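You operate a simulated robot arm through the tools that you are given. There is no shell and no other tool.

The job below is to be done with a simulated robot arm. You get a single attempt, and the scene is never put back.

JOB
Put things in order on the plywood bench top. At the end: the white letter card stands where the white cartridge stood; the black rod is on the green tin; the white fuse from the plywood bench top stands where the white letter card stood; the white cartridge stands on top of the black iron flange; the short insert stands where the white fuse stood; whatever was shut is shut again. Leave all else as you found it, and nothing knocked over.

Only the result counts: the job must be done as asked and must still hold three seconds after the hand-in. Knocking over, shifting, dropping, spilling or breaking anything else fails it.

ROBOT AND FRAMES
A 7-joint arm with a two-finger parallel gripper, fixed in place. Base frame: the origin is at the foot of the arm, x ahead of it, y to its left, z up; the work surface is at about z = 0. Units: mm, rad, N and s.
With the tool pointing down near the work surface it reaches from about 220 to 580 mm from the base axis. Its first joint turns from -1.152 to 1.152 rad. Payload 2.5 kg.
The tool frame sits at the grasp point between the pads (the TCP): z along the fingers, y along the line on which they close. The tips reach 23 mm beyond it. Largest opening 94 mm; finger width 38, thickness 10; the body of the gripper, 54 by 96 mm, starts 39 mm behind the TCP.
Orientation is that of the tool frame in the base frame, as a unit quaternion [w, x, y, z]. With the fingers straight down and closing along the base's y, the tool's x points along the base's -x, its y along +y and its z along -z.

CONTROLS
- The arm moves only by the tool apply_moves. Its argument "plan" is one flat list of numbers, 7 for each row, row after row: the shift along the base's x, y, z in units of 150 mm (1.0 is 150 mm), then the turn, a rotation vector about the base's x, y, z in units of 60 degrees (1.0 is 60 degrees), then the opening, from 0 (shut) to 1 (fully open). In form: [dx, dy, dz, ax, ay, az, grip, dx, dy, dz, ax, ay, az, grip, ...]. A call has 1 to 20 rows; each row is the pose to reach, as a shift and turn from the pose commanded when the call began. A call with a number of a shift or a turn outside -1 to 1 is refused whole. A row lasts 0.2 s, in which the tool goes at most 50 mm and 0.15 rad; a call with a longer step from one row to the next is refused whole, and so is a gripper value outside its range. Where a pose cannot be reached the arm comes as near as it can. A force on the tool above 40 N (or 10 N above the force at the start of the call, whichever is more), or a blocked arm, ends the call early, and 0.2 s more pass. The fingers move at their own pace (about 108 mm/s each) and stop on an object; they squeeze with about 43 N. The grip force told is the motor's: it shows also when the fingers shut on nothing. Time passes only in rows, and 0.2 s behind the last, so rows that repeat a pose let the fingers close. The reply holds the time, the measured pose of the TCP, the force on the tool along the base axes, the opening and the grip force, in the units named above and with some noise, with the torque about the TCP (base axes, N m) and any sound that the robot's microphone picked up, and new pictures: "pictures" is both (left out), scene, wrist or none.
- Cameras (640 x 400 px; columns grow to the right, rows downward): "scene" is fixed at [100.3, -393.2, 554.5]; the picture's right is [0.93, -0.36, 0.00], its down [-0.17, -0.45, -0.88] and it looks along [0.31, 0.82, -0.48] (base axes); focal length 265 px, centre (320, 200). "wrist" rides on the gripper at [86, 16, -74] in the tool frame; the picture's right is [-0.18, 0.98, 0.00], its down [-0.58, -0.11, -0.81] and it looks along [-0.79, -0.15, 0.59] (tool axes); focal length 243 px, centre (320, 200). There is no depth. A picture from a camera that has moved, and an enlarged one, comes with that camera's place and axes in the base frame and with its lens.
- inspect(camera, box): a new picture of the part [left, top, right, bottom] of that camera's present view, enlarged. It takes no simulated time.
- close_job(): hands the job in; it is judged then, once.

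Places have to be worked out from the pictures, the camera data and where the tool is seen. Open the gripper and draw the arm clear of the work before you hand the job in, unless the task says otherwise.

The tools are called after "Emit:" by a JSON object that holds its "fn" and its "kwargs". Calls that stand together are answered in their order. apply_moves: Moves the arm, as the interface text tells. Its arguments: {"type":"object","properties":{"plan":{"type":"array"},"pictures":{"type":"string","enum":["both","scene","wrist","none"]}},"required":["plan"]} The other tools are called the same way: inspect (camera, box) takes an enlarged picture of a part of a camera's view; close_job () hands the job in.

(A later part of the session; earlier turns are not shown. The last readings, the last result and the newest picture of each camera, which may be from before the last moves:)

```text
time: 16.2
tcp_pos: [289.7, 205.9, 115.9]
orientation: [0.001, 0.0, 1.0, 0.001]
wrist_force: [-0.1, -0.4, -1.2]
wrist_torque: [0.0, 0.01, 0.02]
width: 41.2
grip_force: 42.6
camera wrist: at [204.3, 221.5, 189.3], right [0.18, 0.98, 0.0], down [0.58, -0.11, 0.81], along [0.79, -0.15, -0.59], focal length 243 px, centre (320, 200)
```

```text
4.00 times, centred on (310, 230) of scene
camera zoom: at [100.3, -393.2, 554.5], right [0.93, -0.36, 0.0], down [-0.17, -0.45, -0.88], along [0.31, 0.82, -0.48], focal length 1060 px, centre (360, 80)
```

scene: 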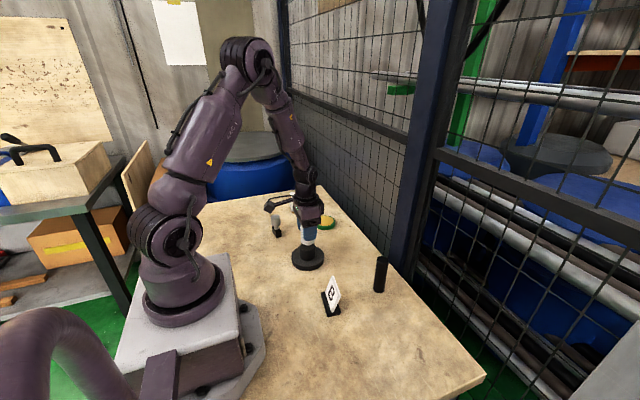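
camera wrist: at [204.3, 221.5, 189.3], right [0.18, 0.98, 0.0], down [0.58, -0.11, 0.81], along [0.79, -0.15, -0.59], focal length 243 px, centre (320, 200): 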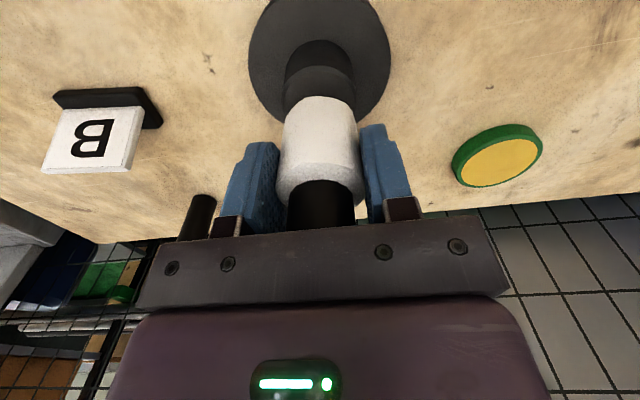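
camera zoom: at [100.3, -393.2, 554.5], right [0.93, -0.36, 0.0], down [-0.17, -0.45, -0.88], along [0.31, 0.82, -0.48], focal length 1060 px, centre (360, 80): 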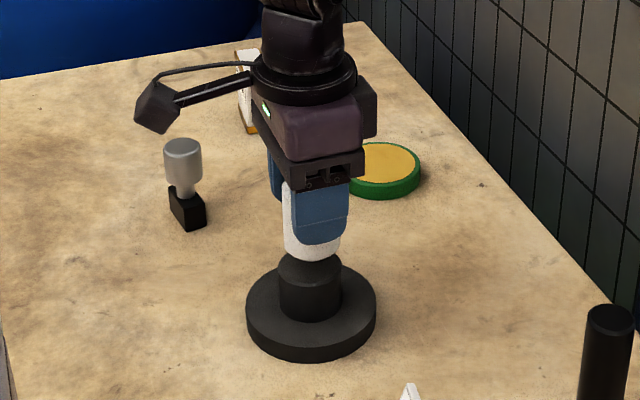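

Alignment looks right from both cameras with ~15 mm gap left. I lower gently by small steps and read the force.

Emit:
{"fn": "apply_moves", "kwargs": {"plan": [0, 0, -0.05, 0, 0, 0, 0.3, 0, 0, -0.08, 0, 0, 0, 0.3, 0, 0, -0.095, 0, 0, 0, 0.3, 0, 0, -0.095, 0, 0, 0, 0.3], "pictures": "wrist"}}

Emit:
{"fn": "inspect", "kwargs": {"camera": "scene", "box": [280, 200, 340, 280]}}

```text
time: 17.2
tcp_pos: [289.3, 203.2, 101.2]
orientation: [-0.001, 0.001, 1.0, 0.0]
wrist_force: [0.5, -0.2, -0.9]
wrist_torque: [0.01, -0.03, -0.04]
width: 40.8
grip_force: 43.2
camera wrist: at [203.9, 220.4, 175.2], right [0.18, 0.98, 0.0], down [0.58, -0.11, 0.81], along [0.79, -0.15, -0.59], focal length 243 px, centre (320, 200)
```

wrist: 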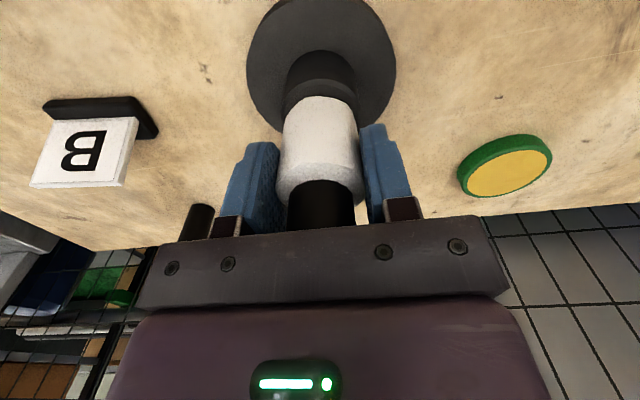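

```text
5.00 times, centred on (310, 240) of scene
camera zoom: at [100.3, -393.2, 554.5], right [0.93, -0.36, 0.0], down [-0.17, -0.45, -0.88], along [0.31, 0.82, -0.48], focal length 1325 px, centre (370, 0)
```

zoom: 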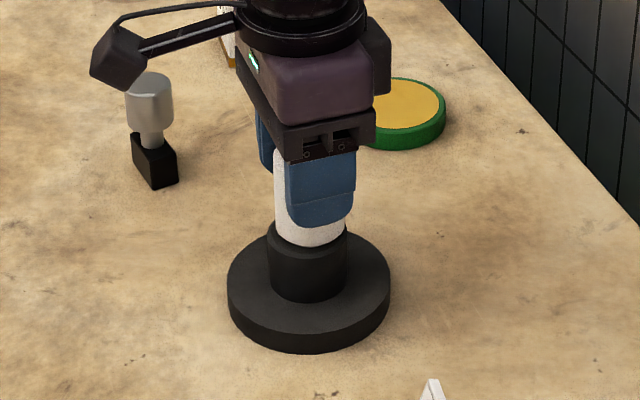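

Nearly in contact. I go down 3 mm more and check the force.

Emit:
{"fn": "apply_moves", "kwargs": {"plan": [0, 0, -0.012, 0, 0, 0, 0.3, 0, 0, -0.02, 0, 0, 0, 0.3, 0, 0, -0.02, 0, 0, 0, 0.3], "pictures": "none"}}

Emit:
{"fn": "inspect", "kwargs": {"camera": "scene", "box": [290, 215, 330, 265]}}

```text
time: 18.0
tcp_pos: [289.7, 204.6, 99.7]
orientation: [0.001, 0.001, 1.0, 0.0]
wrist_force: [-4.4, -9.7, 32.6]
wrist_torque: [-0.32, 0.34, 0.04]
width: 41.0
grip_force: 43.5
```

```text
8.00 times, centred on (310, 240) of scene
camera zoom: at [100.2, -393.3, 554.5], right [0.93, -0.36, 0.0], down [-0.17, -0.45, -0.88], along [0.31, 0.82, -0.48], focal length 2120 px, centre (400, -120)
```

zoom: 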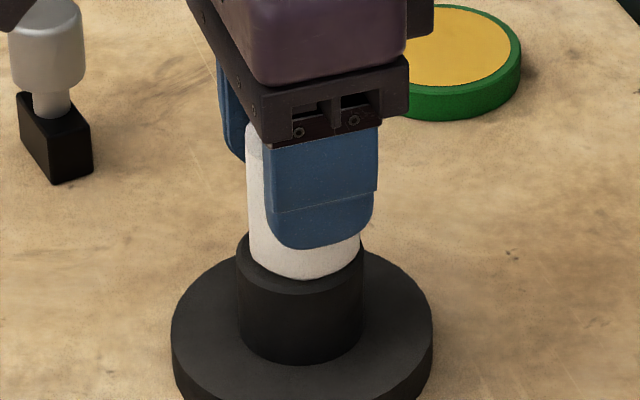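

Contact made (33 N). I ease up about 1.5 mm to shed the load before opening.

Emit:
{"fn": "apply_moves", "kwargs": {"plan": [0, 0, 0.008, 0, 0, 0, 0.3, 0, 0, 0.008, 0, 0, 0, 0.3], "pictures": "none"}}

```text
time: 18.6
tcp_pos: [289.9, 205.5, 99.5]
orientation: [0.001, 0.0, 1.0, 0.0]
wrist_force: [1.4, -9.5, 25.1]
wrist_torque: [-0.31, 0.06, 0.03]
width: 40.8
grip_force: 42.9
```

Emit:
{"fn": "apply_moves", "kwargs": {"plan": [0, 0, 0.006, 0, 0, 0, 0.3, 0, 0, 0.006, 0, 0, 0, 0.3], "pictures": "none"}}

```text
time: 19.2
tcp_pos: [287.4, 206.0, 99.6]
orientation: [0.0, 0.0, 1.0, 0.0]
wrist_force: [0.9, 0.7, 5.7]
wrist_torque: [0.15, -0.1, 0.0]
width: 41.0
grip_force: 42.7
```

The load is down to about 6 N. I open the fingers and hold still.

Emit:
{"fn": "apply_moves", "kwargs": {"plan": [0, 0, 0, 0, 0, 0, 0.46, 0, 0, 0, 0, 0, 0, 0.52, 0, 0, 0, 0, 0, 0, 0.65, 0, 0, 0, 0, 0, 0, 0.75, 0, 0, 0, 0, 0, 0, 0.75], "pictures": "both"}}

Emit:
{"fn": "inspect", "kwargs": {"camera": "scene", "box": [290, 215, 330, 265]}}

```text
time: 20.4
tcp_pos: [289.3, 204.7, 99.4]
orientation: [0.0, 0.0, 1.0, -0.001]
wrist_force: [-0.3, 0.0, 0.4]
wrist_torque: [-0.01, 0.01, 0.01]
width: 70.4
grip_force: 0.1
camera wrist: at [203.2, 220.8, 173.8], right [0.18, 0.98, 0.0], down [0.58, -0.11, 0.81], along [0.79, -0.15, -0.59], focal length 243 px, centre (320, 200)
```

scene: 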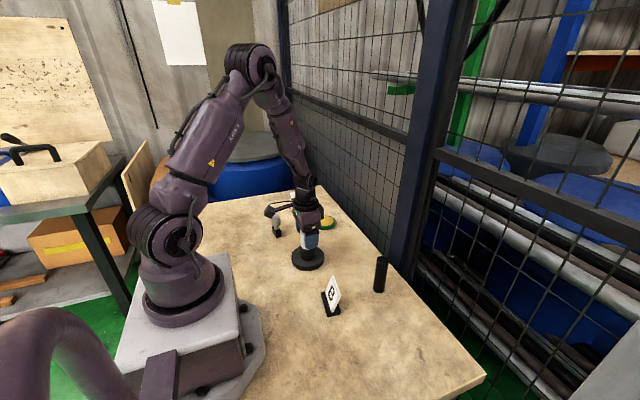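
wrist: 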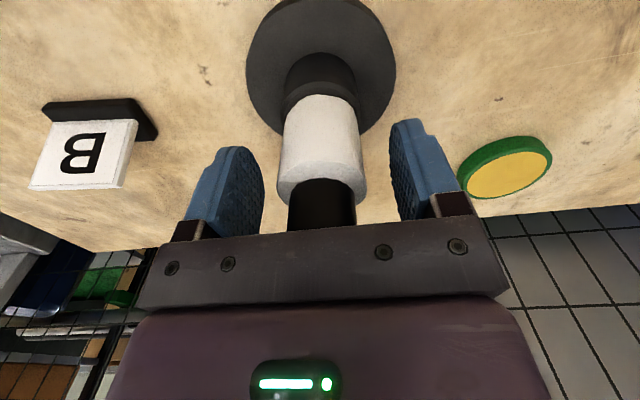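

```text
8.00 times, centred on (310, 240) of scene
camera zoom: at [100.3, -393.2, 554.5], right [0.93, -0.36, 0.0], down [-0.17, -0.45, -0.88], along [0.31, 0.82, -0.48], focal length 2120 px, centre (400, -120)
```

zoom: 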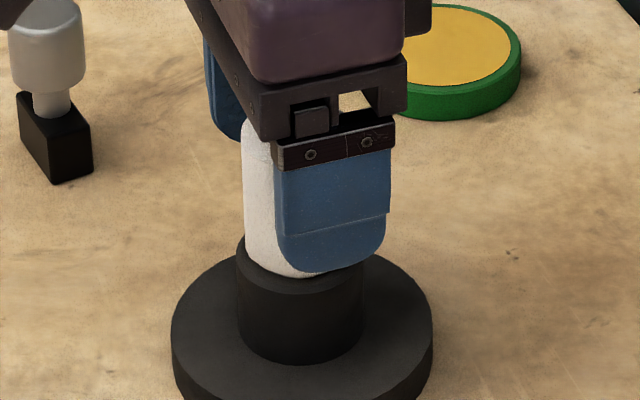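

The cartridge stands on the hub. I open fully and rise straight up.

Emit:
{"fn": "apply_moves", "kwargs": {"plan": [0, 0, 0.1, 0, 0, 0, 0.85, 0, 0, 0.35, 0, 0, 0, 1, 0, 0, 0.65, 0, 0, 0, 1, 0, 0, 0.9, 0, 0, 0, 1, 0, 0, 0.9, 0, 0, 0, 1], "pictures": "both"}}

Emit:
{"fn": "inspect", "kwargs": {"camera": "scene", "box": [280, 205, 340, 275]}}

```text
time: 21.6
tcp_pos: [286.5, 204.4, 235.7]
orientation: [0.0, 0.0, 1.0, 0.0]
wrist_force: [-0.8, -0.1, -0.3]
wrist_torque: [-0.01, -0.01, 0.04]
width: 94.0
grip_force: 0.1
camera wrist: at [202.3, 220.2, 310.3], right [0.18, 0.98, 0.0], down [0.58, -0.11, 0.81], along [0.79, -0.15, -0.59], focal length 243 px, centre (320, 200)
```

scene: 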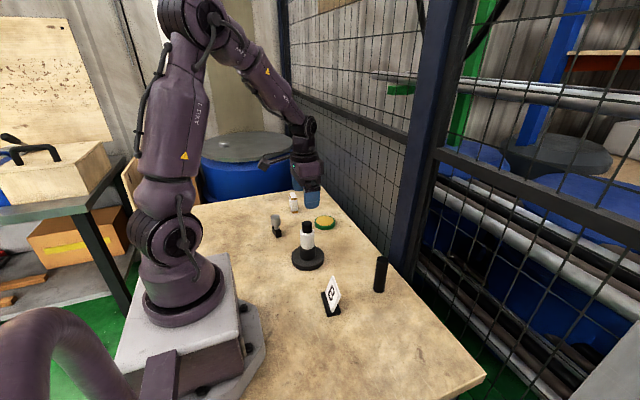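
wrist: 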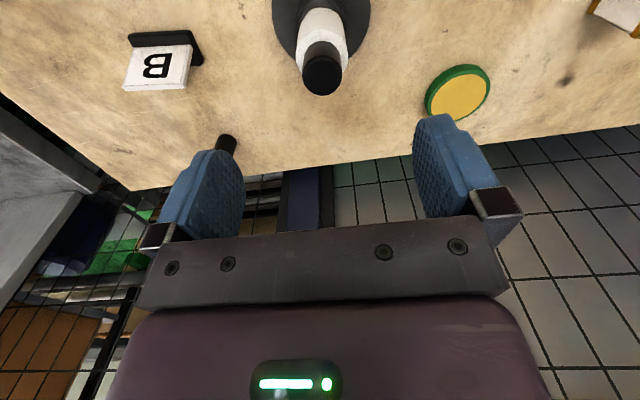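

```text
5.71 times, centred on (310, 240) of scene
camera zoom: at [100.3, -393.2, 554.5], right [0.93, -0.36, 0.0], down [-0.17, -0.45, -0.88], along [0.31, 0.82, -0.48], focal length 1514 px, centre (377, -29)
```

zoom: 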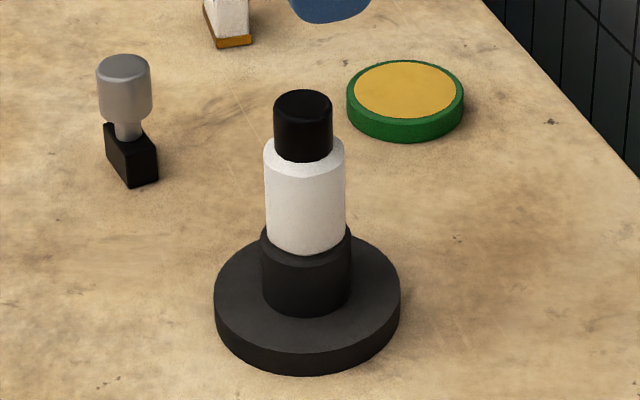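

The cartridge stands squarely on the flange. Next the letter card: its base is about 69×36 mm centred near (294,25), turned about −7°, plate top at z≈62. I move over it with a matching yaw.

Emit:
{"fn": "apply_moves", "kwargs": {"plan": [0.015, -0.25, 0, 0, 0, -0.03, 1, 0.03, -0.5, -0.1, 0, 0, -0.06, 1, 0.045, -0.75, -0.2, 0, 0, -0.09, 1, 0.06, -1, -0.3, 0, 0, -0.12, 1, 0.06, -1, -0.3, 0, 0, -0.12, 1], "pictures": "none"}}

Emit:
{"fn": "apply_moves", "kwargs": {"plan": [0, -0.19, -0.1, 0, 0, 0, 1, 0, -0.19, -0.3, 0, 0, 0, 1, 0, -0.19, -0.3, 0, 0, 0, 1], "pictures": "both"}}

Emit:
{"fn": "inspect", "kwargs": {"camera": "wrist", "box": [230, 0, 410, 110]}}

Emit:
{"fn": "inspect", "kwargs": {"camera": "scene", "box": [290, 220, 370, 330]}}

```text
time: 22.8
tcp_pos: [295.8, 53.8, 191.4]
orientation: [0.0, 0.063, 0.998, -0.001]
wrist_force: [-0.1, 0.4, 0.6]
wrist_torque: [0.05, 0.0, 0.01]
width: 94.1
grip_force: 0.0
```

```text
time: 23.6
tcp_pos: [296.9, 23.8, 144.6]
orientation: [-0.001, 0.063, 0.998, 0.0]
wrist_force: [0.0, 0.7, 0.4]
wrist_torque: [0.02, 0.04, 0.02]
width: 94.3
grip_force: 0.0
camera wrist: at [213.9, 51.0, 220.3], right [0.31, 0.95, 0.0], down [0.56, -0.18, 0.81], along [0.77, -0.25, -0.59], focal length 243 px, centre (320, 200)
```

scene: 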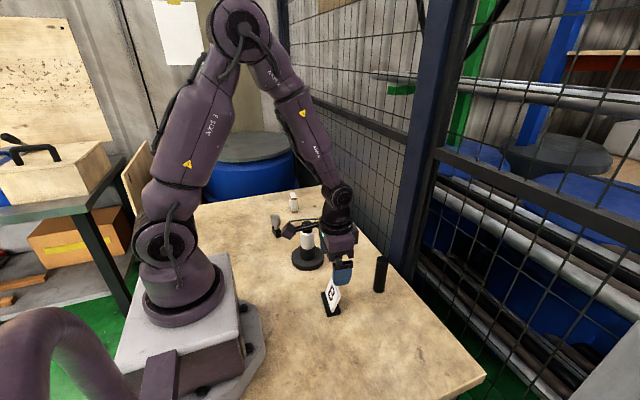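
wrist: 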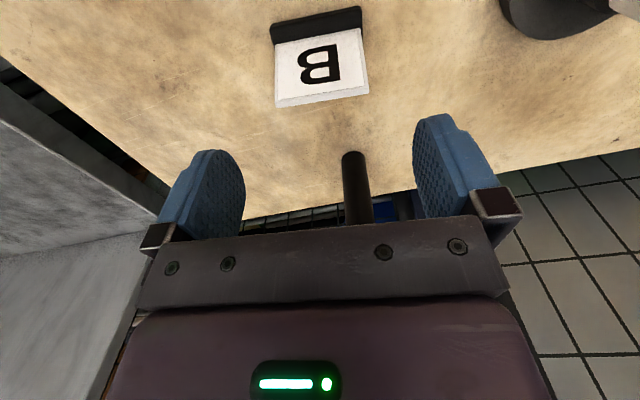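

```text
3.56 times, centred on (320, 55) of wrist
camera zoom: at [213.9, 51.0, 220.3], right [0.31, 0.95, 0.0], down [0.56, -0.18, 0.81], along [0.77, -0.25, -0.59], focal length 863 px, centre (320, 716)
```

zoom: 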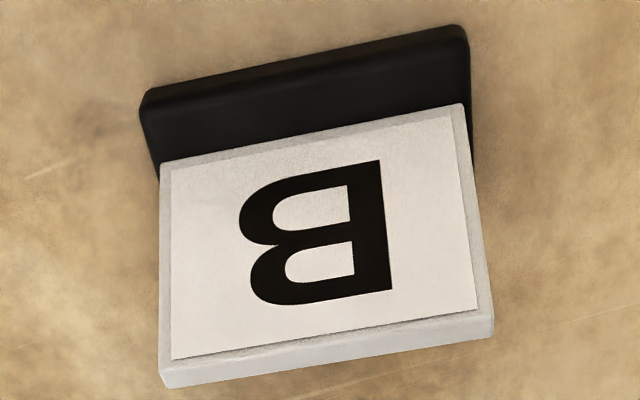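

```text
3.64 times, centred on (330, 275) of scene
camera zoom: at [100.3, -393.2, 554.5], right [0.93, -0.36, 0.0], down [-0.17, -0.45, -0.88], along [0.31, 0.82, -0.48], focal length 964 px, centre (284, -73)
```

zoom: 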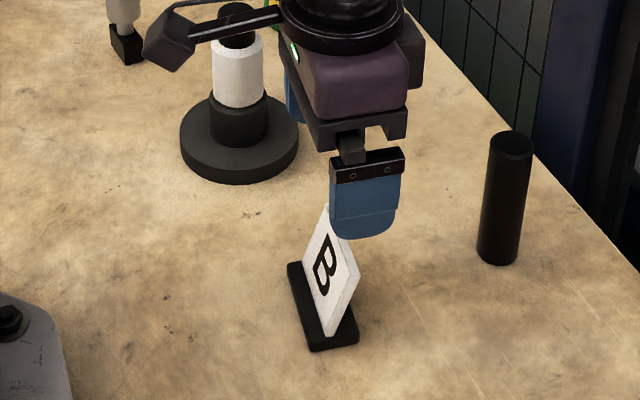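

The hand is aligned with the card (centre and yaw). I go down to about z 38 with the fingers outside the plate's ends.

Emit:
{"fn": "apply_moves", "kwargs": {"plan": [0, 0, -0.2, 0, 0, 0, 1, 0, 0, -0.45, 0, 0, 0, 1, 0, 0, -0.65, 0, 0, 0, 1, 0, 0, -0.71, 0, 0, 0, 1, 0, 0, -0.71, 0, 0, 0, 1], "pictures": "both"}}

Emit:
{"fn": "inspect", "kwargs": {"camera": "scene", "box": [300, 240, 370, 330]}}

```text
time: 24.8
tcp_pos: [296.4, 25.5, 37.0]
orientation: [0.0, 0.063, 0.998, 0.0]
wrist_force: [-0.7, -0.6, -1.1]
wrist_torque: [0.0, 0.03, 0.06]
width: 93.9
grip_force: 0.1
camera wrist: at [214.2, 51.8, 111.2], right [0.31, 0.95, 0.0], down [0.56, -0.18, 0.81], along [0.77, -0.25, -0.59], focal length 243 px, centre (320, 200)
```

scene: 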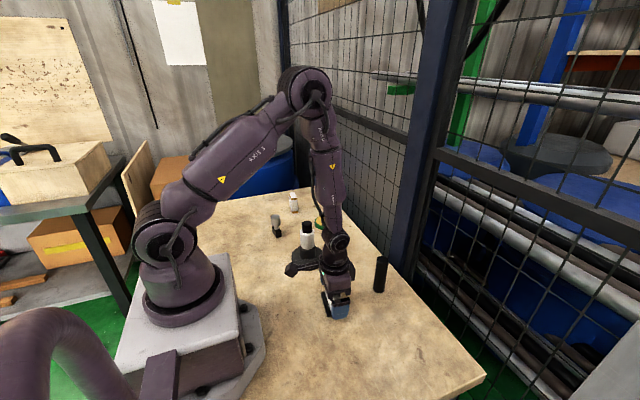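
wrist: 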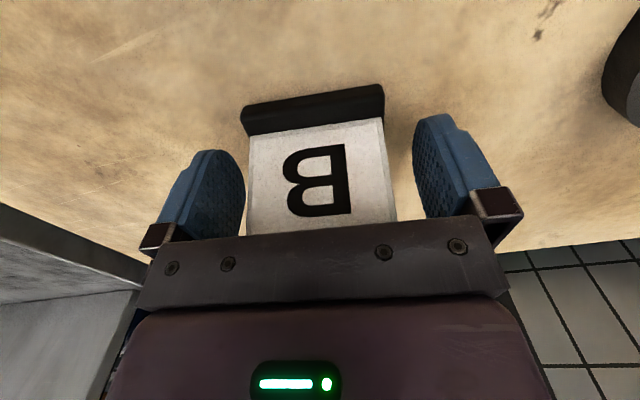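

```text
4.44 times, centred on (335, 285) of scene
camera zoom: at [100.3, -393.2, 554.5], right [0.93, -0.36, 0.0], down [-0.17, -0.45, -0.88], along [0.31, 0.82, -0.48], focal length 1178 px, centre (253, -178)
```

zoom: 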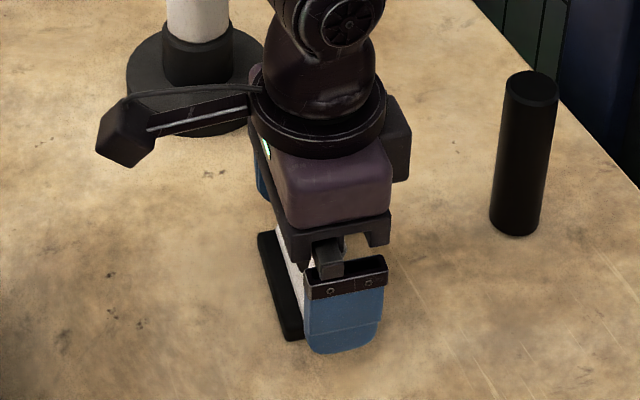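

The plate is between the fingers with clear space on both sides. I close gently.

Emit:
{"fn": "apply_moves", "kwargs": {"plan": [0, 0, 0, 0, 0, 0, 0.78, 0, 0, 0, 0, 0, 0, 0.72, 0, 0, 0, 0, 0, 0, 0.6, 0, 0, 0, 0, 0, 0, 0.6, 0, 0, 0, 0, 0, 0, 0.6], "pictures": "both"}}

Emit:
{"fn": "inspect", "kwargs": {"camera": "scene", "box": [300, 240, 370, 330]}}

```text
time: 26.0
tcp_pos: [297.2, 24.8, 37.7]
orientation: [0.0, 0.063, 0.998, 0.0]
wrist_force: [0.6, 1.0, 0.5]
wrist_torque: [-0.01, -0.01, -0.02]
width: 65.4
grip_force: 43.4
camera wrist: at [214.2, 51.8, 111.5], right [0.31, 0.95, 0.0], down [0.56, -0.18, 0.81], along [0.77, -0.25, -0.59], focal length 243 px, centre (320, 200)
```

scene: 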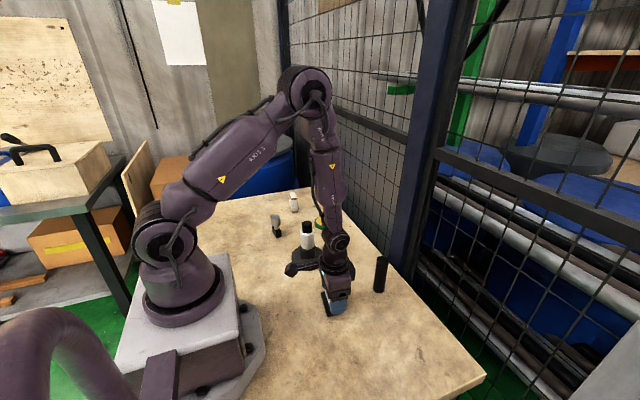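
wrist: 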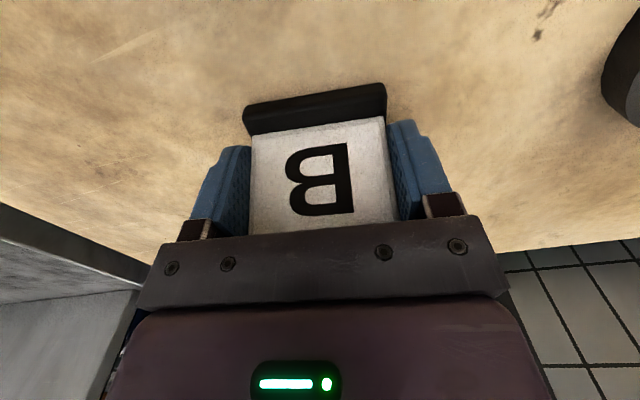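

```text
4.44 times, centred on (335, 285) of scene
camera zoom: at [100.3, -393.2, 554.5], right [0.93, -0.36, 0.0], down [-0.17, -0.45, -0.88], along [0.31, 0.82, -0.48], focal length 1178 px, centre (253, -178)
```

zoom: 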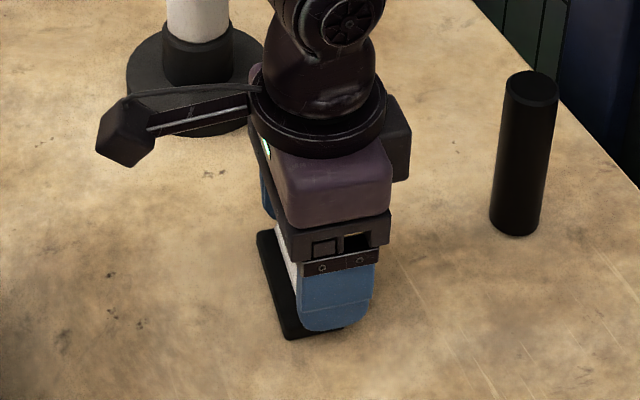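

Gripped on the plate at 65 mm. I lift and check the card hangs level.

Emit:
{"fn": "apply_moves", "kwargs": {"plan": [0, 0, 0.1, 0, 0, 0, 0.6, 0, 0, 0.3, 0, 0, 0, 0.6, 0, 0, 0.5, 0, 0, 0, 0.6, 0, 0, 0.5, 0, 0, 0, 0.6], "pictures": "both"}}

Emit:
{"fn": "inspect", "kwargs": {"camera": "scene", "box": [300, 220, 370, 320]}}

```text
time: 27.0
tcp_pos: [297.6, 24.7, 113.3]
orientation: [0.0, 0.063, 0.998, 0.0]
wrist_force: [0.0, -1.1, -1.5]
wrist_torque: [-0.01, 0.0, 0.01]
width: 65.8
grip_force: 43.5
camera wrist: at [214.6, 52.1, 188.3], right [0.31, 0.95, 0.0], down [0.56, -0.18, 0.81], along [0.77, -0.25, -0.59], focal length 243 px, centre (320, 200)
```

scene: 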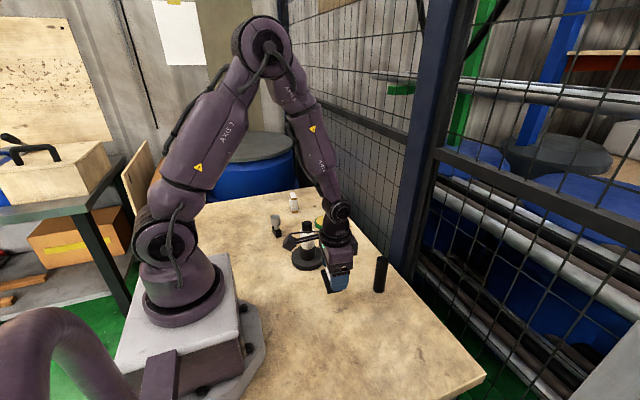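
wrist: 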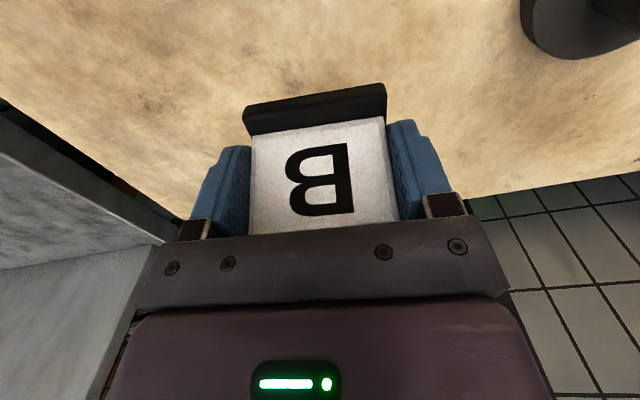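

```text
4.00 times, centred on (335, 270) of scene
camera zoom: at [100.3, -393.2, 554.5], right [0.93, -0.36, 0.0], down [-0.17, -0.45, -0.88], along [0.31, 0.82, -0.48], focal length 1060 px, centre (260, -80)
```

zoom: 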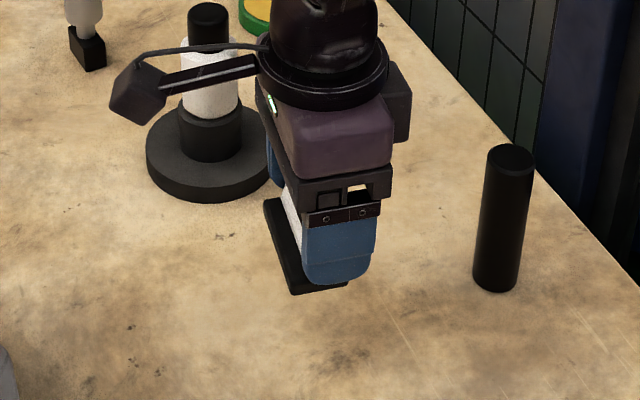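

The card hangs level. I carry it toward the cartridge's old spot at (349,-134).

Emit:
{"fn": "apply_moves", "kwargs": {"plan": [0.06, -0.2, 0, 0, 0, 0, 0.6, 0.15, -0.45, 0, 0, 0, 0, 0.6, 0.25, -0.7, 0, 0, 0, 0, 0.6, 0.34, -0.95, 0, 0, 0, 0, 0.6, 0.362, -1, 0, 0, 0, 0, 0.6], "pictures": "none"}}

Emit:
{"fn": "apply_moves", "kwargs": {"plan": [0, -0.066, 0, 0, 0, 0, 0.6, 0, -0.066, -0.2, 0, 0, 0, 0.6, 0, -0.066, -0.35, 0, 0, 0, 0.6, 0, -0.066, -0.42, 0, 0, 0, 0.6, 0, -0.066, -0.42, 0, 0, 0, 0.6], "pictures": "both"}}

Emit:
{"fn": "inspect", "kwargs": {"camera": "scene", "box": [350, 270, 430, 370]}}

```text
time: 28.2
tcp_pos: [352.9, -124.5, 113.0]
orientation: [0.001, 0.063, 0.998, 0.0]
wrist_force: [0.2, 0.4, -1.2]
wrist_torque: [0.02, -0.03, 0.01]
width: 65.6
grip_force: 43.0
```

```text
time: 29.4
tcp_pos: [350.5, -134.3, 50.0]
orientation: [0.0, 0.063, 0.998, 0.0]
wrist_force: [0.2, -0.2, -1.0]
wrist_torque: [0.01, 0.0, 0.01]
width: 65.6
grip_force: 43.1
camera wrist: at [268.8, -106.9, 123.8], right [0.31, 0.95, 0.0], down [0.56, -0.18, 0.81], along [0.77, -0.25, -0.59], focal length 243 px, centre (320, 200)
```

scene: 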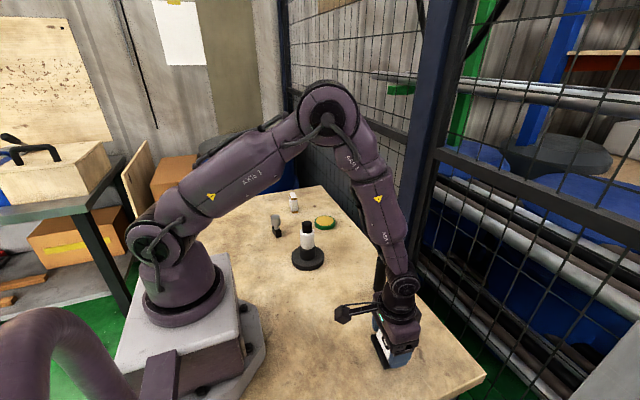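
wrist: 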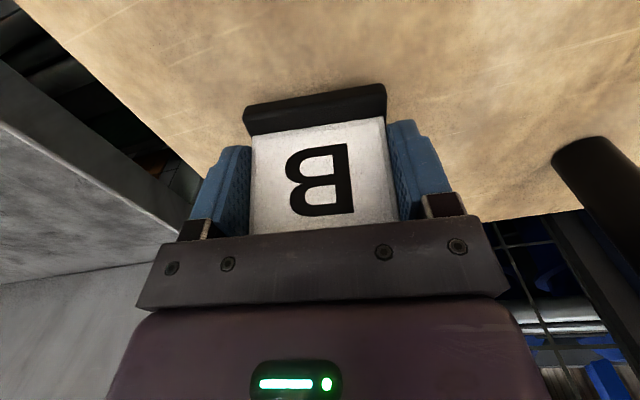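

```text
4.00 times, centred on (390, 320) of scene
camera zoom: at [100.3, -393.2, 554.5], right [0.93, -0.36, 0.0], down [-0.17, -0.45, -0.88], along [0.31, 0.82, -0.48], focal length 1060 px, centre (40, -280)
```

zoom: 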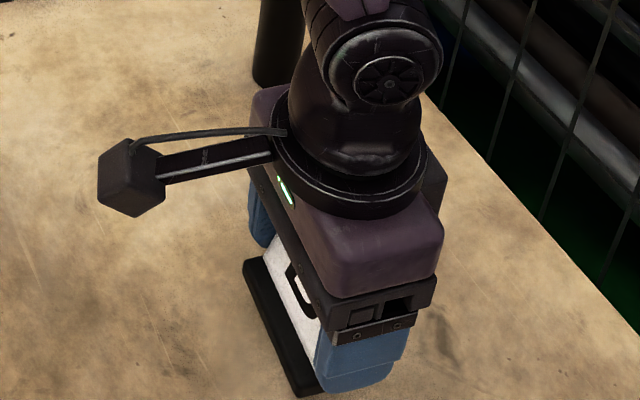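

The base hangs about 12 mm above the bench at the right spot. I lower it in small steps.

Emit:
{"fn": "apply_moves", "kwargs": {"plan": [0, 0, -0.04, 0, 0, 0, 0.6, 0, 0, -0.065, 0, 0, 0, 0.6, 0, 0, -0.078, 0, 0, 0, 0.6, 0, 0, -0.078, 0, 0, 0, 0.6], "pictures": "none"}}

```text
time: 30.4
tcp_pos: [352.3, -134.7, 38.3]
orientation: [0.0, 0.063, 0.998, 0.0]
wrist_force: [-0.3, 0.5, -1.5]
wrist_torque: [0.0, -0.03, 0.01]
width: 65.7
grip_force: 43.0
```

Emit:
{"fn": "apply_moves", "kwargs": {"plan": [0, 0, -0.005, 0, 0, 0, 0.6, 0, 0, -0.008, 0, 0, 0, 0.6, 0, 0, -0.008, 0, 0, 0, 0.6], "pictures": "none"}}

```text
time: 31.2
tcp_pos: [352.7, -133.5, 36.7]
orientation: [0.0, 0.062, 0.998, 0.0]
wrist_force: [-3.3, -0.4, 9.6]
wrist_torque: [0.4, 0.13, 0.13]
width: 65.5
grip_force: 43.2
```

Light contact (about 10 N). I release here and check the card stays put.

Emit:
{"fn": "apply_moves", "kwargs": {"plan": [0, 0, 0.002, 0, 0, 0, 0.72, 0, 0, 0.002, 0, 0, 0, 0.78, 0, 0, 0.002, 0, 0, 0, 0.9, 0, 0, 0.002, 0, 0, 0, 1, 0, 0, 0.002, 0, 0, 0, 1], "pictures": "wrist"}}

Emit:
{"fn": "inspect", "kwargs": {"camera": "scene", "box": [350, 270, 430, 370]}}

```text
time: 32.4
tcp_pos: [351.9, -132.1, 38.5]
orientation: [0.0, 0.063, 0.998, 0.0]
wrist_force: [-0.7, 0.3, -0.9]
wrist_torque: [0.0, 0.01, -0.01]
width: 93.8
grip_force: 0.1
camera wrist: at [268.8, -106.8, 111.5], right [0.31, 0.95, 0.0], down [0.56, -0.18, 0.81], along [0.77, -0.25, -0.59], focal length 243 px, centre (320, 200)
```

wrist: 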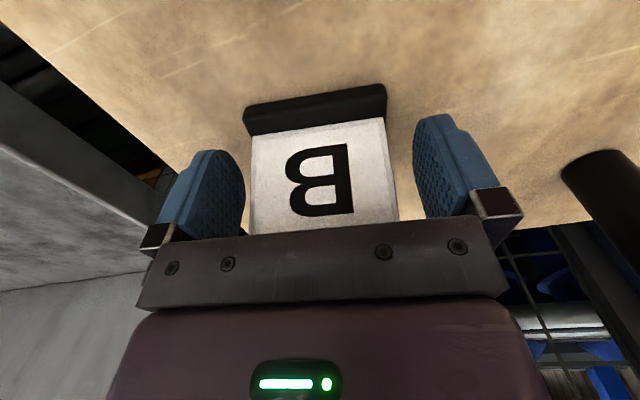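

```text
4.00 times, centred on (390, 320) of scene
camera zoom: at [100.3, -393.2, 554.5], right [0.93, -0.36, 0.0], down [-0.17, -0.45, -0.88], along [0.31, 0.82, -0.48], focal length 1060 px, centre (40, -280)
```

zoom: 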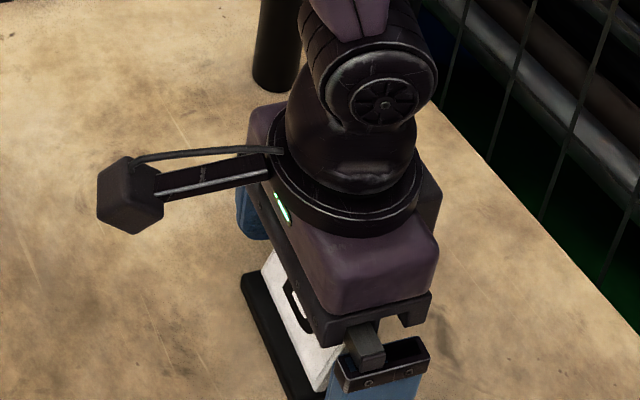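

The card stands on its own. I rise straight up and check it from above.

Emit:
{"fn": "apply_moves", "kwargs": {"plan": [0, 0, 0.15, 0, 0, 0, 1, 0, 0, 0.4, 0, 0, 0, 1, 0, 0, 0.7, 0, 0, 0, 1, 0, 0, 1, 0, 0, 0, 1, 0, 0, 1, 0, 0, 0, 1], "pictures": "both"}}

Emit:
{"fn": "inspect", "kwargs": {"camera": "scene", "box": [350, 290, 430, 380]}}

Emit:
{"fn": "inspect", "kwargs": {"camera": "wrist", "box": [230, 0, 410, 110]}}

```text
time: 33.6
tcp_pos: [353.4, -132.5, 189.4]
orientation: [0.0, 0.063, 0.998, 0.0]
wrist_force: [0.2, 0.5, -0.2]
wrist_torque: [0.0, 0.04, -0.03]
width: 93.9
grip_force: 0.0
camera wrist: at [270.0, -106.3, 263.5], right [0.31, 0.95, 0.0], down [0.56, -0.18, 0.81], along [0.77, -0.25, -0.59], focal length 243 px, centre (320, 200)
```

scene: 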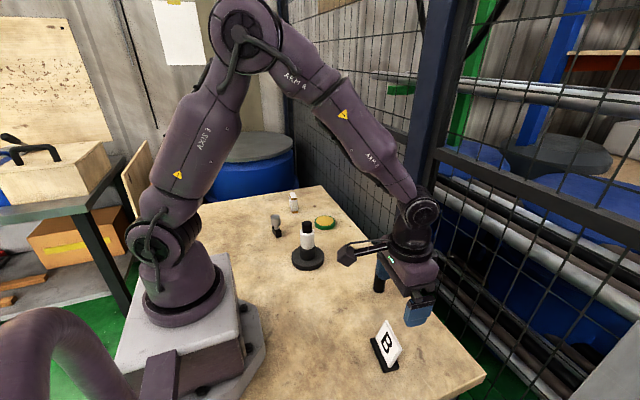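
wrist: 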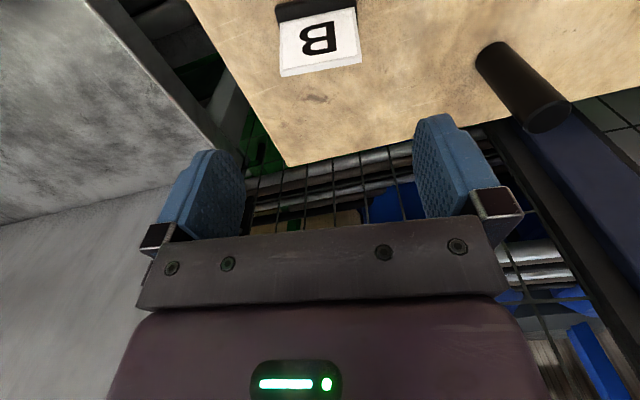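

```text
4.44 times, centred on (390, 335) of scene
camera zoom: at [100.3, -393.2, 554.5], right [0.93, -0.36, 0.0], down [-0.17, -0.45, -0.88], along [0.31, 0.82, -0.48], focal length 1178 px, centre (9, -400)
```

zoom: 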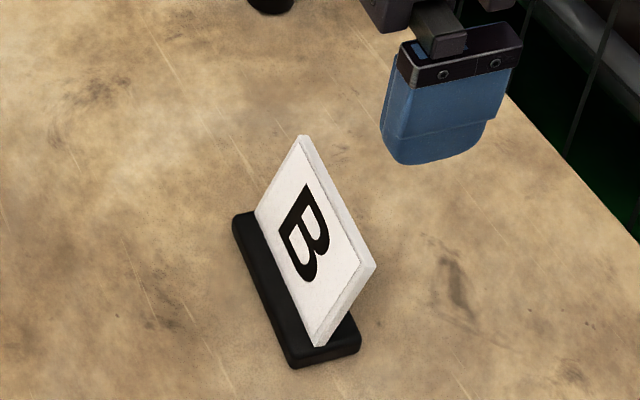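

```text
3.56 times, centred on (320, 55) of wrist
camera zoom: at [270.0, -106.3, 263.5], right [0.31, 0.95, 0.0], down [0.56, -0.18, 0.81], along [0.77, -0.25, -0.59], focal length 863 px, centre (320, 716)
```

zoom: 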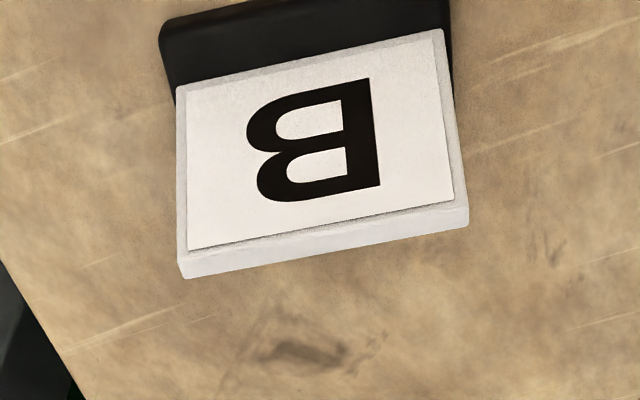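

The card stands where the cartridge was. Now I travel to the far-left toward the fuse, turning the hand about 92° so the fingers will close along x.

Emit:
{"fn": "apply_moves", "kwargs": {"plan": [-0.05, 0.25, 0.1, 0, 0, 0.13, 1, -0.1, 0.5, 0.2, 0, 0, 0.26, 1, -0.15, 0.75, 0.3, 0, 0, 0.39, 1, -0.2, 1, 0.3, 0, 0, 0.52, 1], "pictures": "none"}}

Emit:
{"fn": "apply_moves", "kwargs": {"plan": [-0.025, 0.25, 0, 0, 0, 0.13, 1, -0.05, 0.5, 0, 0, 0, 0.26, 1, -0.075, 0.75, 0, 0, 0, 0.39, 1, -0.1, 1, 0, 0, 0, 0.52, 1], "pictures": "none"}}

Emit:
{"fn": "apply_moves", "kwargs": {"plan": [0, 0.25, 0, 0, 0, 0.13, 1, 0, 0.5, 0, 0, 0, 0.26, 1, 0, 0.75, 0, 0, 0, 0.39, 1, 0, 1, 0, 0, 0, 0.5, 1, 0, 1, 0, 0, 0, 0.5, 1], "pictures": "both"}}

```text
time: 34.6
tcp_pos: [323.7, 18.1, 233.1]
orientation: [0.001, -0.208, 0.978, 0.0]
wrist_force: [0.2, 0.3, -0.3]
wrist_torque: [-0.02, -0.02, 0.01]
width: 94.1
grip_force: 0.0
```

```text
time: 35.6
tcp_pos: [307.2, 167.0, 230.4]
orientation: [0.0, -0.464, 0.886, 0.0]
wrist_force: [-0.1, -0.9, 0.7]
wrist_torque: [-0.01, -0.01, -0.01]
width: 94.1
grip_force: 0.0
```

```text
time: 36.8
tcp_pos: [305.6, 319.1, 231.7]
orientation: [0.0, -0.678, 0.735, 0.0]
wrist_force: [0.3, -0.6, 0.6]
wrist_torque: [-0.01, 0.01, 0.01]
width: 94.0
grip_force: 0.0
camera wrist: at [284.2, 232.9, 305.2], right [-0.96, 0.26, 0.0], down [0.16, 0.57, 0.81], along [0.21, 0.78, -0.59], focal length 243 px, centre (320, 200)
```

scene: 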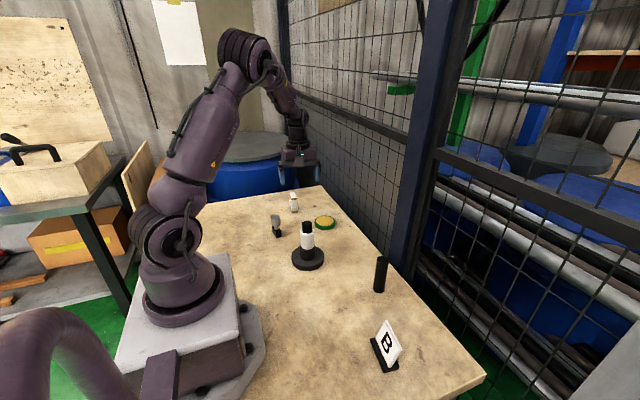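
wrist: 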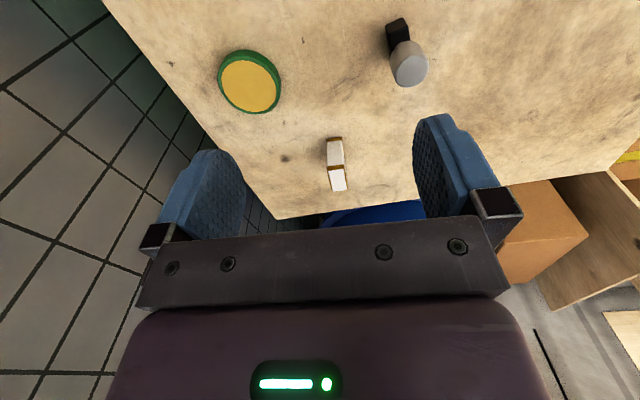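

I zoom on the fuse, tin and insert to refine their places.

Emit:
{"fn": "inspect", "kwargs": {"camera": "wrist", "box": [295, 125, 375, 200]}}

Emit:
{"fn": "inspect", "kwargs": {"camera": "wrist", "box": [360, 0, 450, 100]}}

Emit:
{"fn": "inspect", "kwargs": {"camera": "wrist", "box": [200, 35, 300, 125]}}

```text
5.33 times, centred on (335, 162) of wrist
camera zoom: at [284.2, 232.9, 305.2], right [-0.96, 0.26, 0.0], down [0.16, 0.57, 0.81], along [0.21, 0.78, -0.59], focal length 1294 px, centre (240, 400)
```

zoom: 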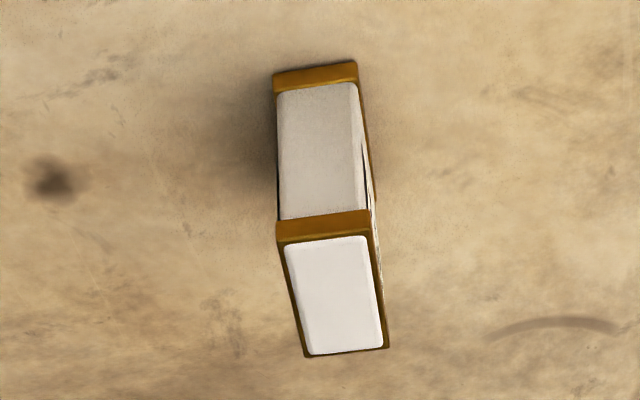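

```text
4.00 times, centred on (405, 50) of wrist
camera zoom: at [284.2, 232.9, 305.2], right [-0.96, 0.26, 0.0], down [0.16, 0.57, 0.81], along [0.21, 0.78, -0.59], focal length 970 px, centre (-20, 800)
```

zoom: 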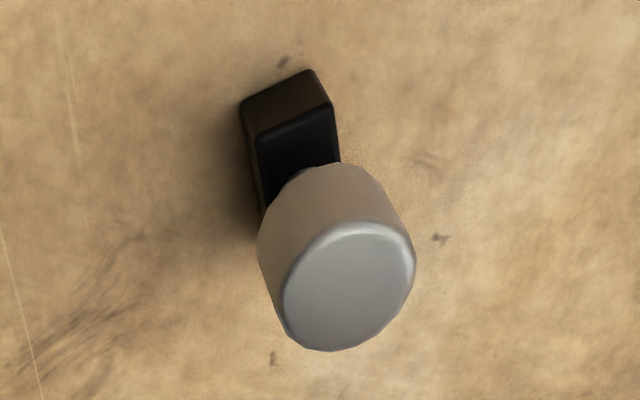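

```text
4.44 times, centred on (250, 80) of wrist
camera zoom: at [284.2, 232.9, 305.2], right [-0.96, 0.26, 0.0], down [0.16, 0.57, 0.81], along [0.21, 0.78, -0.59], focal length 1078 px, centre (631, 733)
```

zoom: 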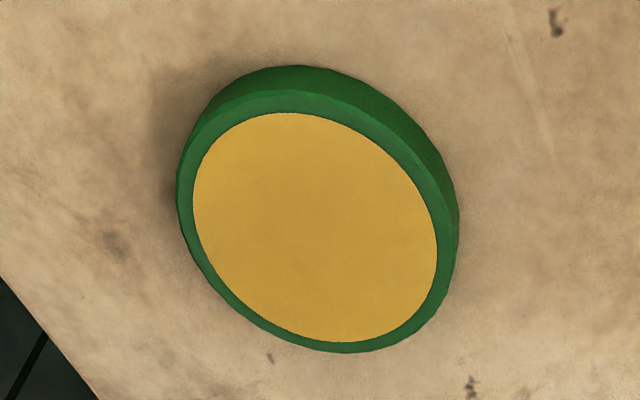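

Fuse top corners give its centre ≈ (330,507), yaw about −5°, height ≈ 66 — that's r≈605 from the base, at the edge of reach. I approach and watch how the measured pose follows.

Emit:
{"fn": "apply_moves", "kwargs": {"plan": [0.03, 0.25, -0.1, 0, 0, 0, 1, 0.06, 0.5, -0.2, 0, 0, 0, 1, 0.1, 0.75, -0.35, 0, 0, 0, 1, 0.12, 1, -0.5, 0, 0, 0, 1, 0.12, 1, -0.5, 0, 0, 0, 1], "pictures": "wrist"}}

```text
time: 38.0
tcp_pos: [325.3, 467.2, 155.8]
orientation: [0.0, -0.677, 0.736, -0.001]
wrist_force: [-0.4, -0.4, -0.6]
wrist_torque: [-0.03, -0.01, 0.01]
width: 93.9
grip_force: 0.2
camera wrist: at [303.2, 383.3, 229.9], right [-0.96, 0.27, 0.0], down [0.16, 0.57, 0.81], along [0.21, 0.78, -0.59], focal length 243 px, centre (320, 200)
```

wrist: 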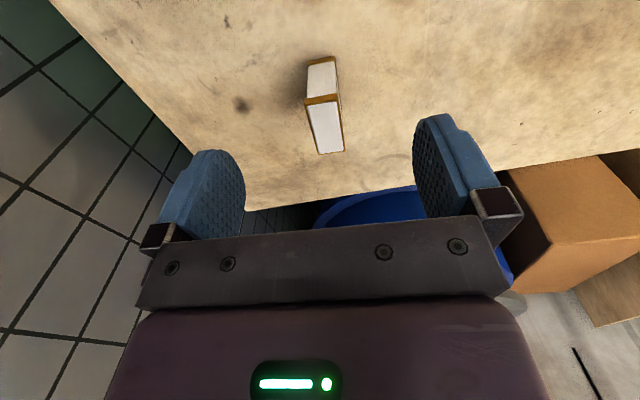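

At r≈569 the pose follows exactly. I continue to the spot above the fuse, keeping the tips above its top.

Emit:
{"fn": "apply_moves", "kwargs": {"plan": [0.015, 0.13, 0, 0, 0, 0, 1, 0.031, 0.267, 0, 0, 0, 0, 1, 0.031, 0.267, -0.15, 0, 0, 0, 1, 0.031, 0.267, -0.3, 0, 0, 0, 1, 0.031, 0.267, -0.3, 0, 0, 0, 1], "pictures": "both"}}

Emit:
{"fn": "inspect", "kwargs": {"camera": "wrist", "box": [260, 60, 380, 190]}}

Emit:
{"fn": "inspect", "kwargs": {"camera": "scene", "box": [260, 140, 350, 230]}}

```text
time: 39.2
tcp_pos: [327.7, 504.4, 111.9]
orientation: [0.0, -0.677, 0.736, 0.0]
wrist_force: [0.5, -0.3, -0.4]
wrist_torque: [-0.02, 0.01, 0.03]
width: 93.9
grip_force: 0.0
out of reach, approached as far as the arm can: row 2, 4, 5
camera wrist: at [305.3, 419.0, 185.3], right [-0.96, 0.27, 0.0], down [0.16, 0.57, 0.81], along [0.21, 0.78, -0.59], focal length 243 px, centre (320, 200)
```

scene: 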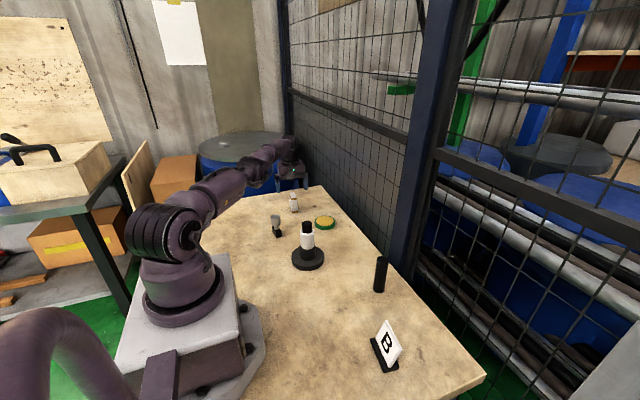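
wrist: 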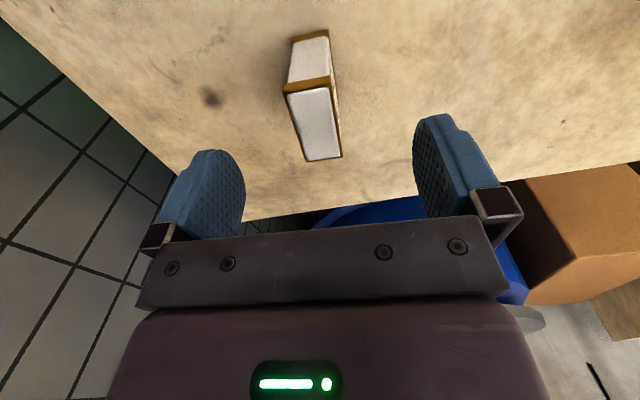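

```text
3.08 times, centred on (320, 125) of wrist
camera zoom: at [305.3, 419.0, 185.3], right [-0.96, 0.27, 0.0], down [0.16, 0.57, 0.81], along [0.21, 0.78, -0.59], focal length 746 px, centre (320, 431)
```

zoom: 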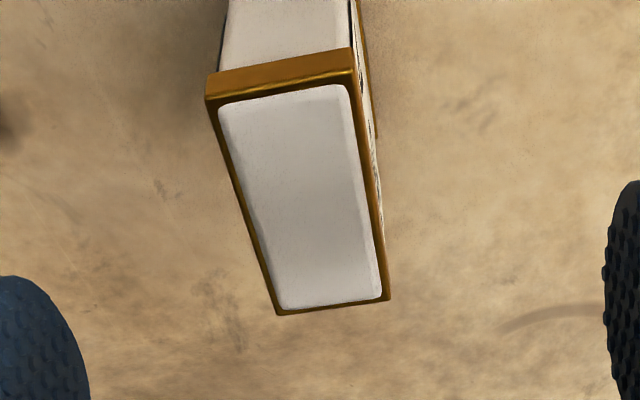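

```text
4.44 times, centred on (305, 185) of scene
camera zoom: at [100.3, -393.2, 554.5], right [0.93, -0.36, 0.0], down [-0.17, -0.45, -0.88], along [0.31, 0.82, -0.48], focal length 1178 px, centre (387, 267)
```

zoom: 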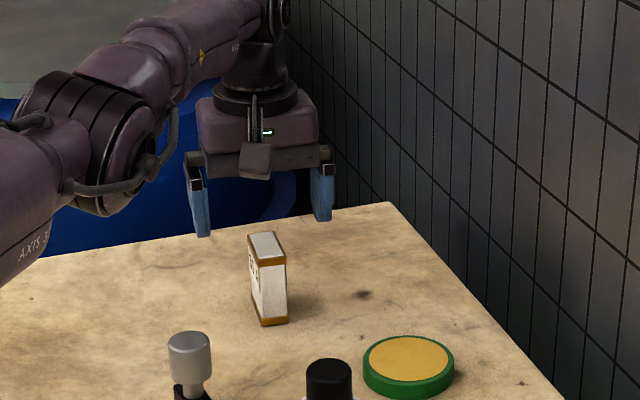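

It stops just short (r≈601 at z 112), so I'll lean the tool 10° outward about its closing axis to gain reach, and check the pose before going down.

Emit:
{"fn": "apply_moves", "kwargs": {"plan": [0.005, -0.033, 0, 0.083, -0.0067, 0, 1, 0.005, -0.033, 0, 0.166, -0.0134, 0, 1, 0.005, -0.033, 0, 0.166, -0.0134, 0, 1], "pictures": "both"}}

Emit:
{"fn": "inspect", "kwargs": {"camera": "scene", "box": [260, 140, 350, 230]}}

```text
time: 40.0
tcp_pos: [345.3, 521.2, 109.7]
orientation: [0.064, -0.674, 0.733, 0.059]
wrist_force: [0.4, 0.0, 0.3]
wrist_torque: [-0.02, 0.0, 0.0]
width: 94.0
grip_force: 0.0
out of reach, approached as far as the arm can: row 1, 2, 3
camera wrist: at [322.2, 424.8, 167.8], right [-0.96, 0.26, 0.03], down [0.15, 0.42, 0.9], along [0.22, 0.87, -0.44], focal length 243 px, centre (320, 200)
```

scene: 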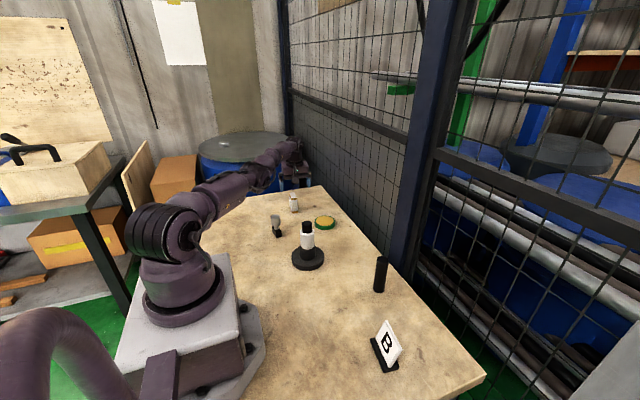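
wrist: 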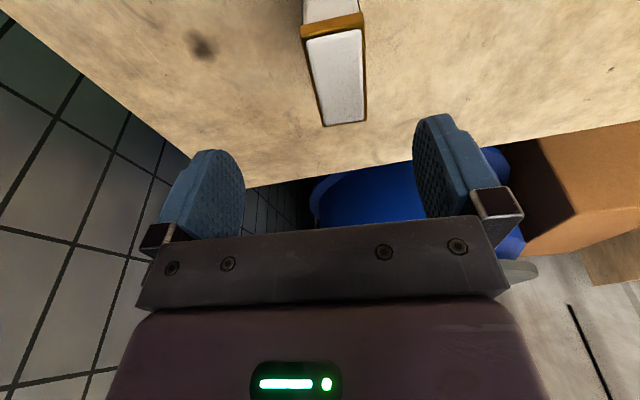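

```text
4.44 times, centred on (305, 185) of scene
camera zoom: at [100.3, -393.2, 554.5], right [0.93, -0.36, 0.0], down [-0.17, -0.45, -0.88], along [0.31, 0.82, -0.48], focal length 1178 px, centre (387, 267)
```

zoom: 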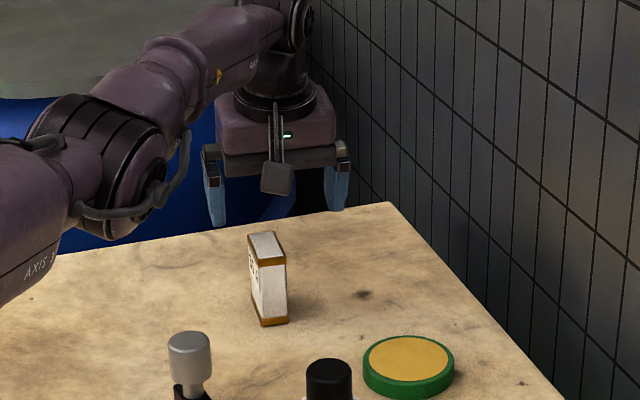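

The arm seems stuck stretched straight (it ended farther out than asked, all still clear above the fuse). I pull back and up out of the stretched posture before trying the leaned approach again.

Emit:
{"fn": "apply_moves", "kwargs": {"plan": [-0.05, -0.15, 0.1, 0, 0, 0, 1, -0.1, -0.3, 0.2, 0, 0, 0, 1, -0.15, -0.45, 0.3, 0, 0, 0, 1, -0.15, -0.45, 0.3, 0, 0, 0, 1, -0.15, -0.45, 0.3, 0, 0, 0, 1], "pictures": "both"}}

```text
time: 41.2
tcp_pos: [359.7, 511.7, 144.7]
orientation: [0.064, -0.674, 0.734, 0.06]
wrist_force: [0.3, 0.6, -0.2]
wrist_torque: [-0.01, 0.02, 0.01]
width: 93.9
grip_force: 0.1
out of reach, approached as far as the arm can: row 1, 2, 3, 4, 5
camera wrist: at [335.4, 416.6, 202.0], right [-0.96, 0.26, 0.03], down [0.15, 0.42, 0.89], along [0.22, 0.87, -0.45], focal length 243 px, centre (320, 200)
```

scene: 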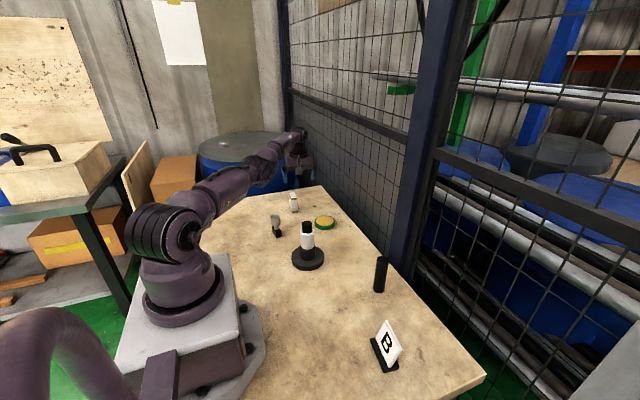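
wrist: 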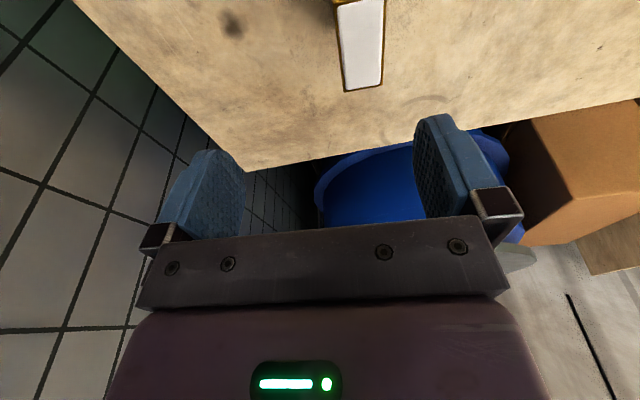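

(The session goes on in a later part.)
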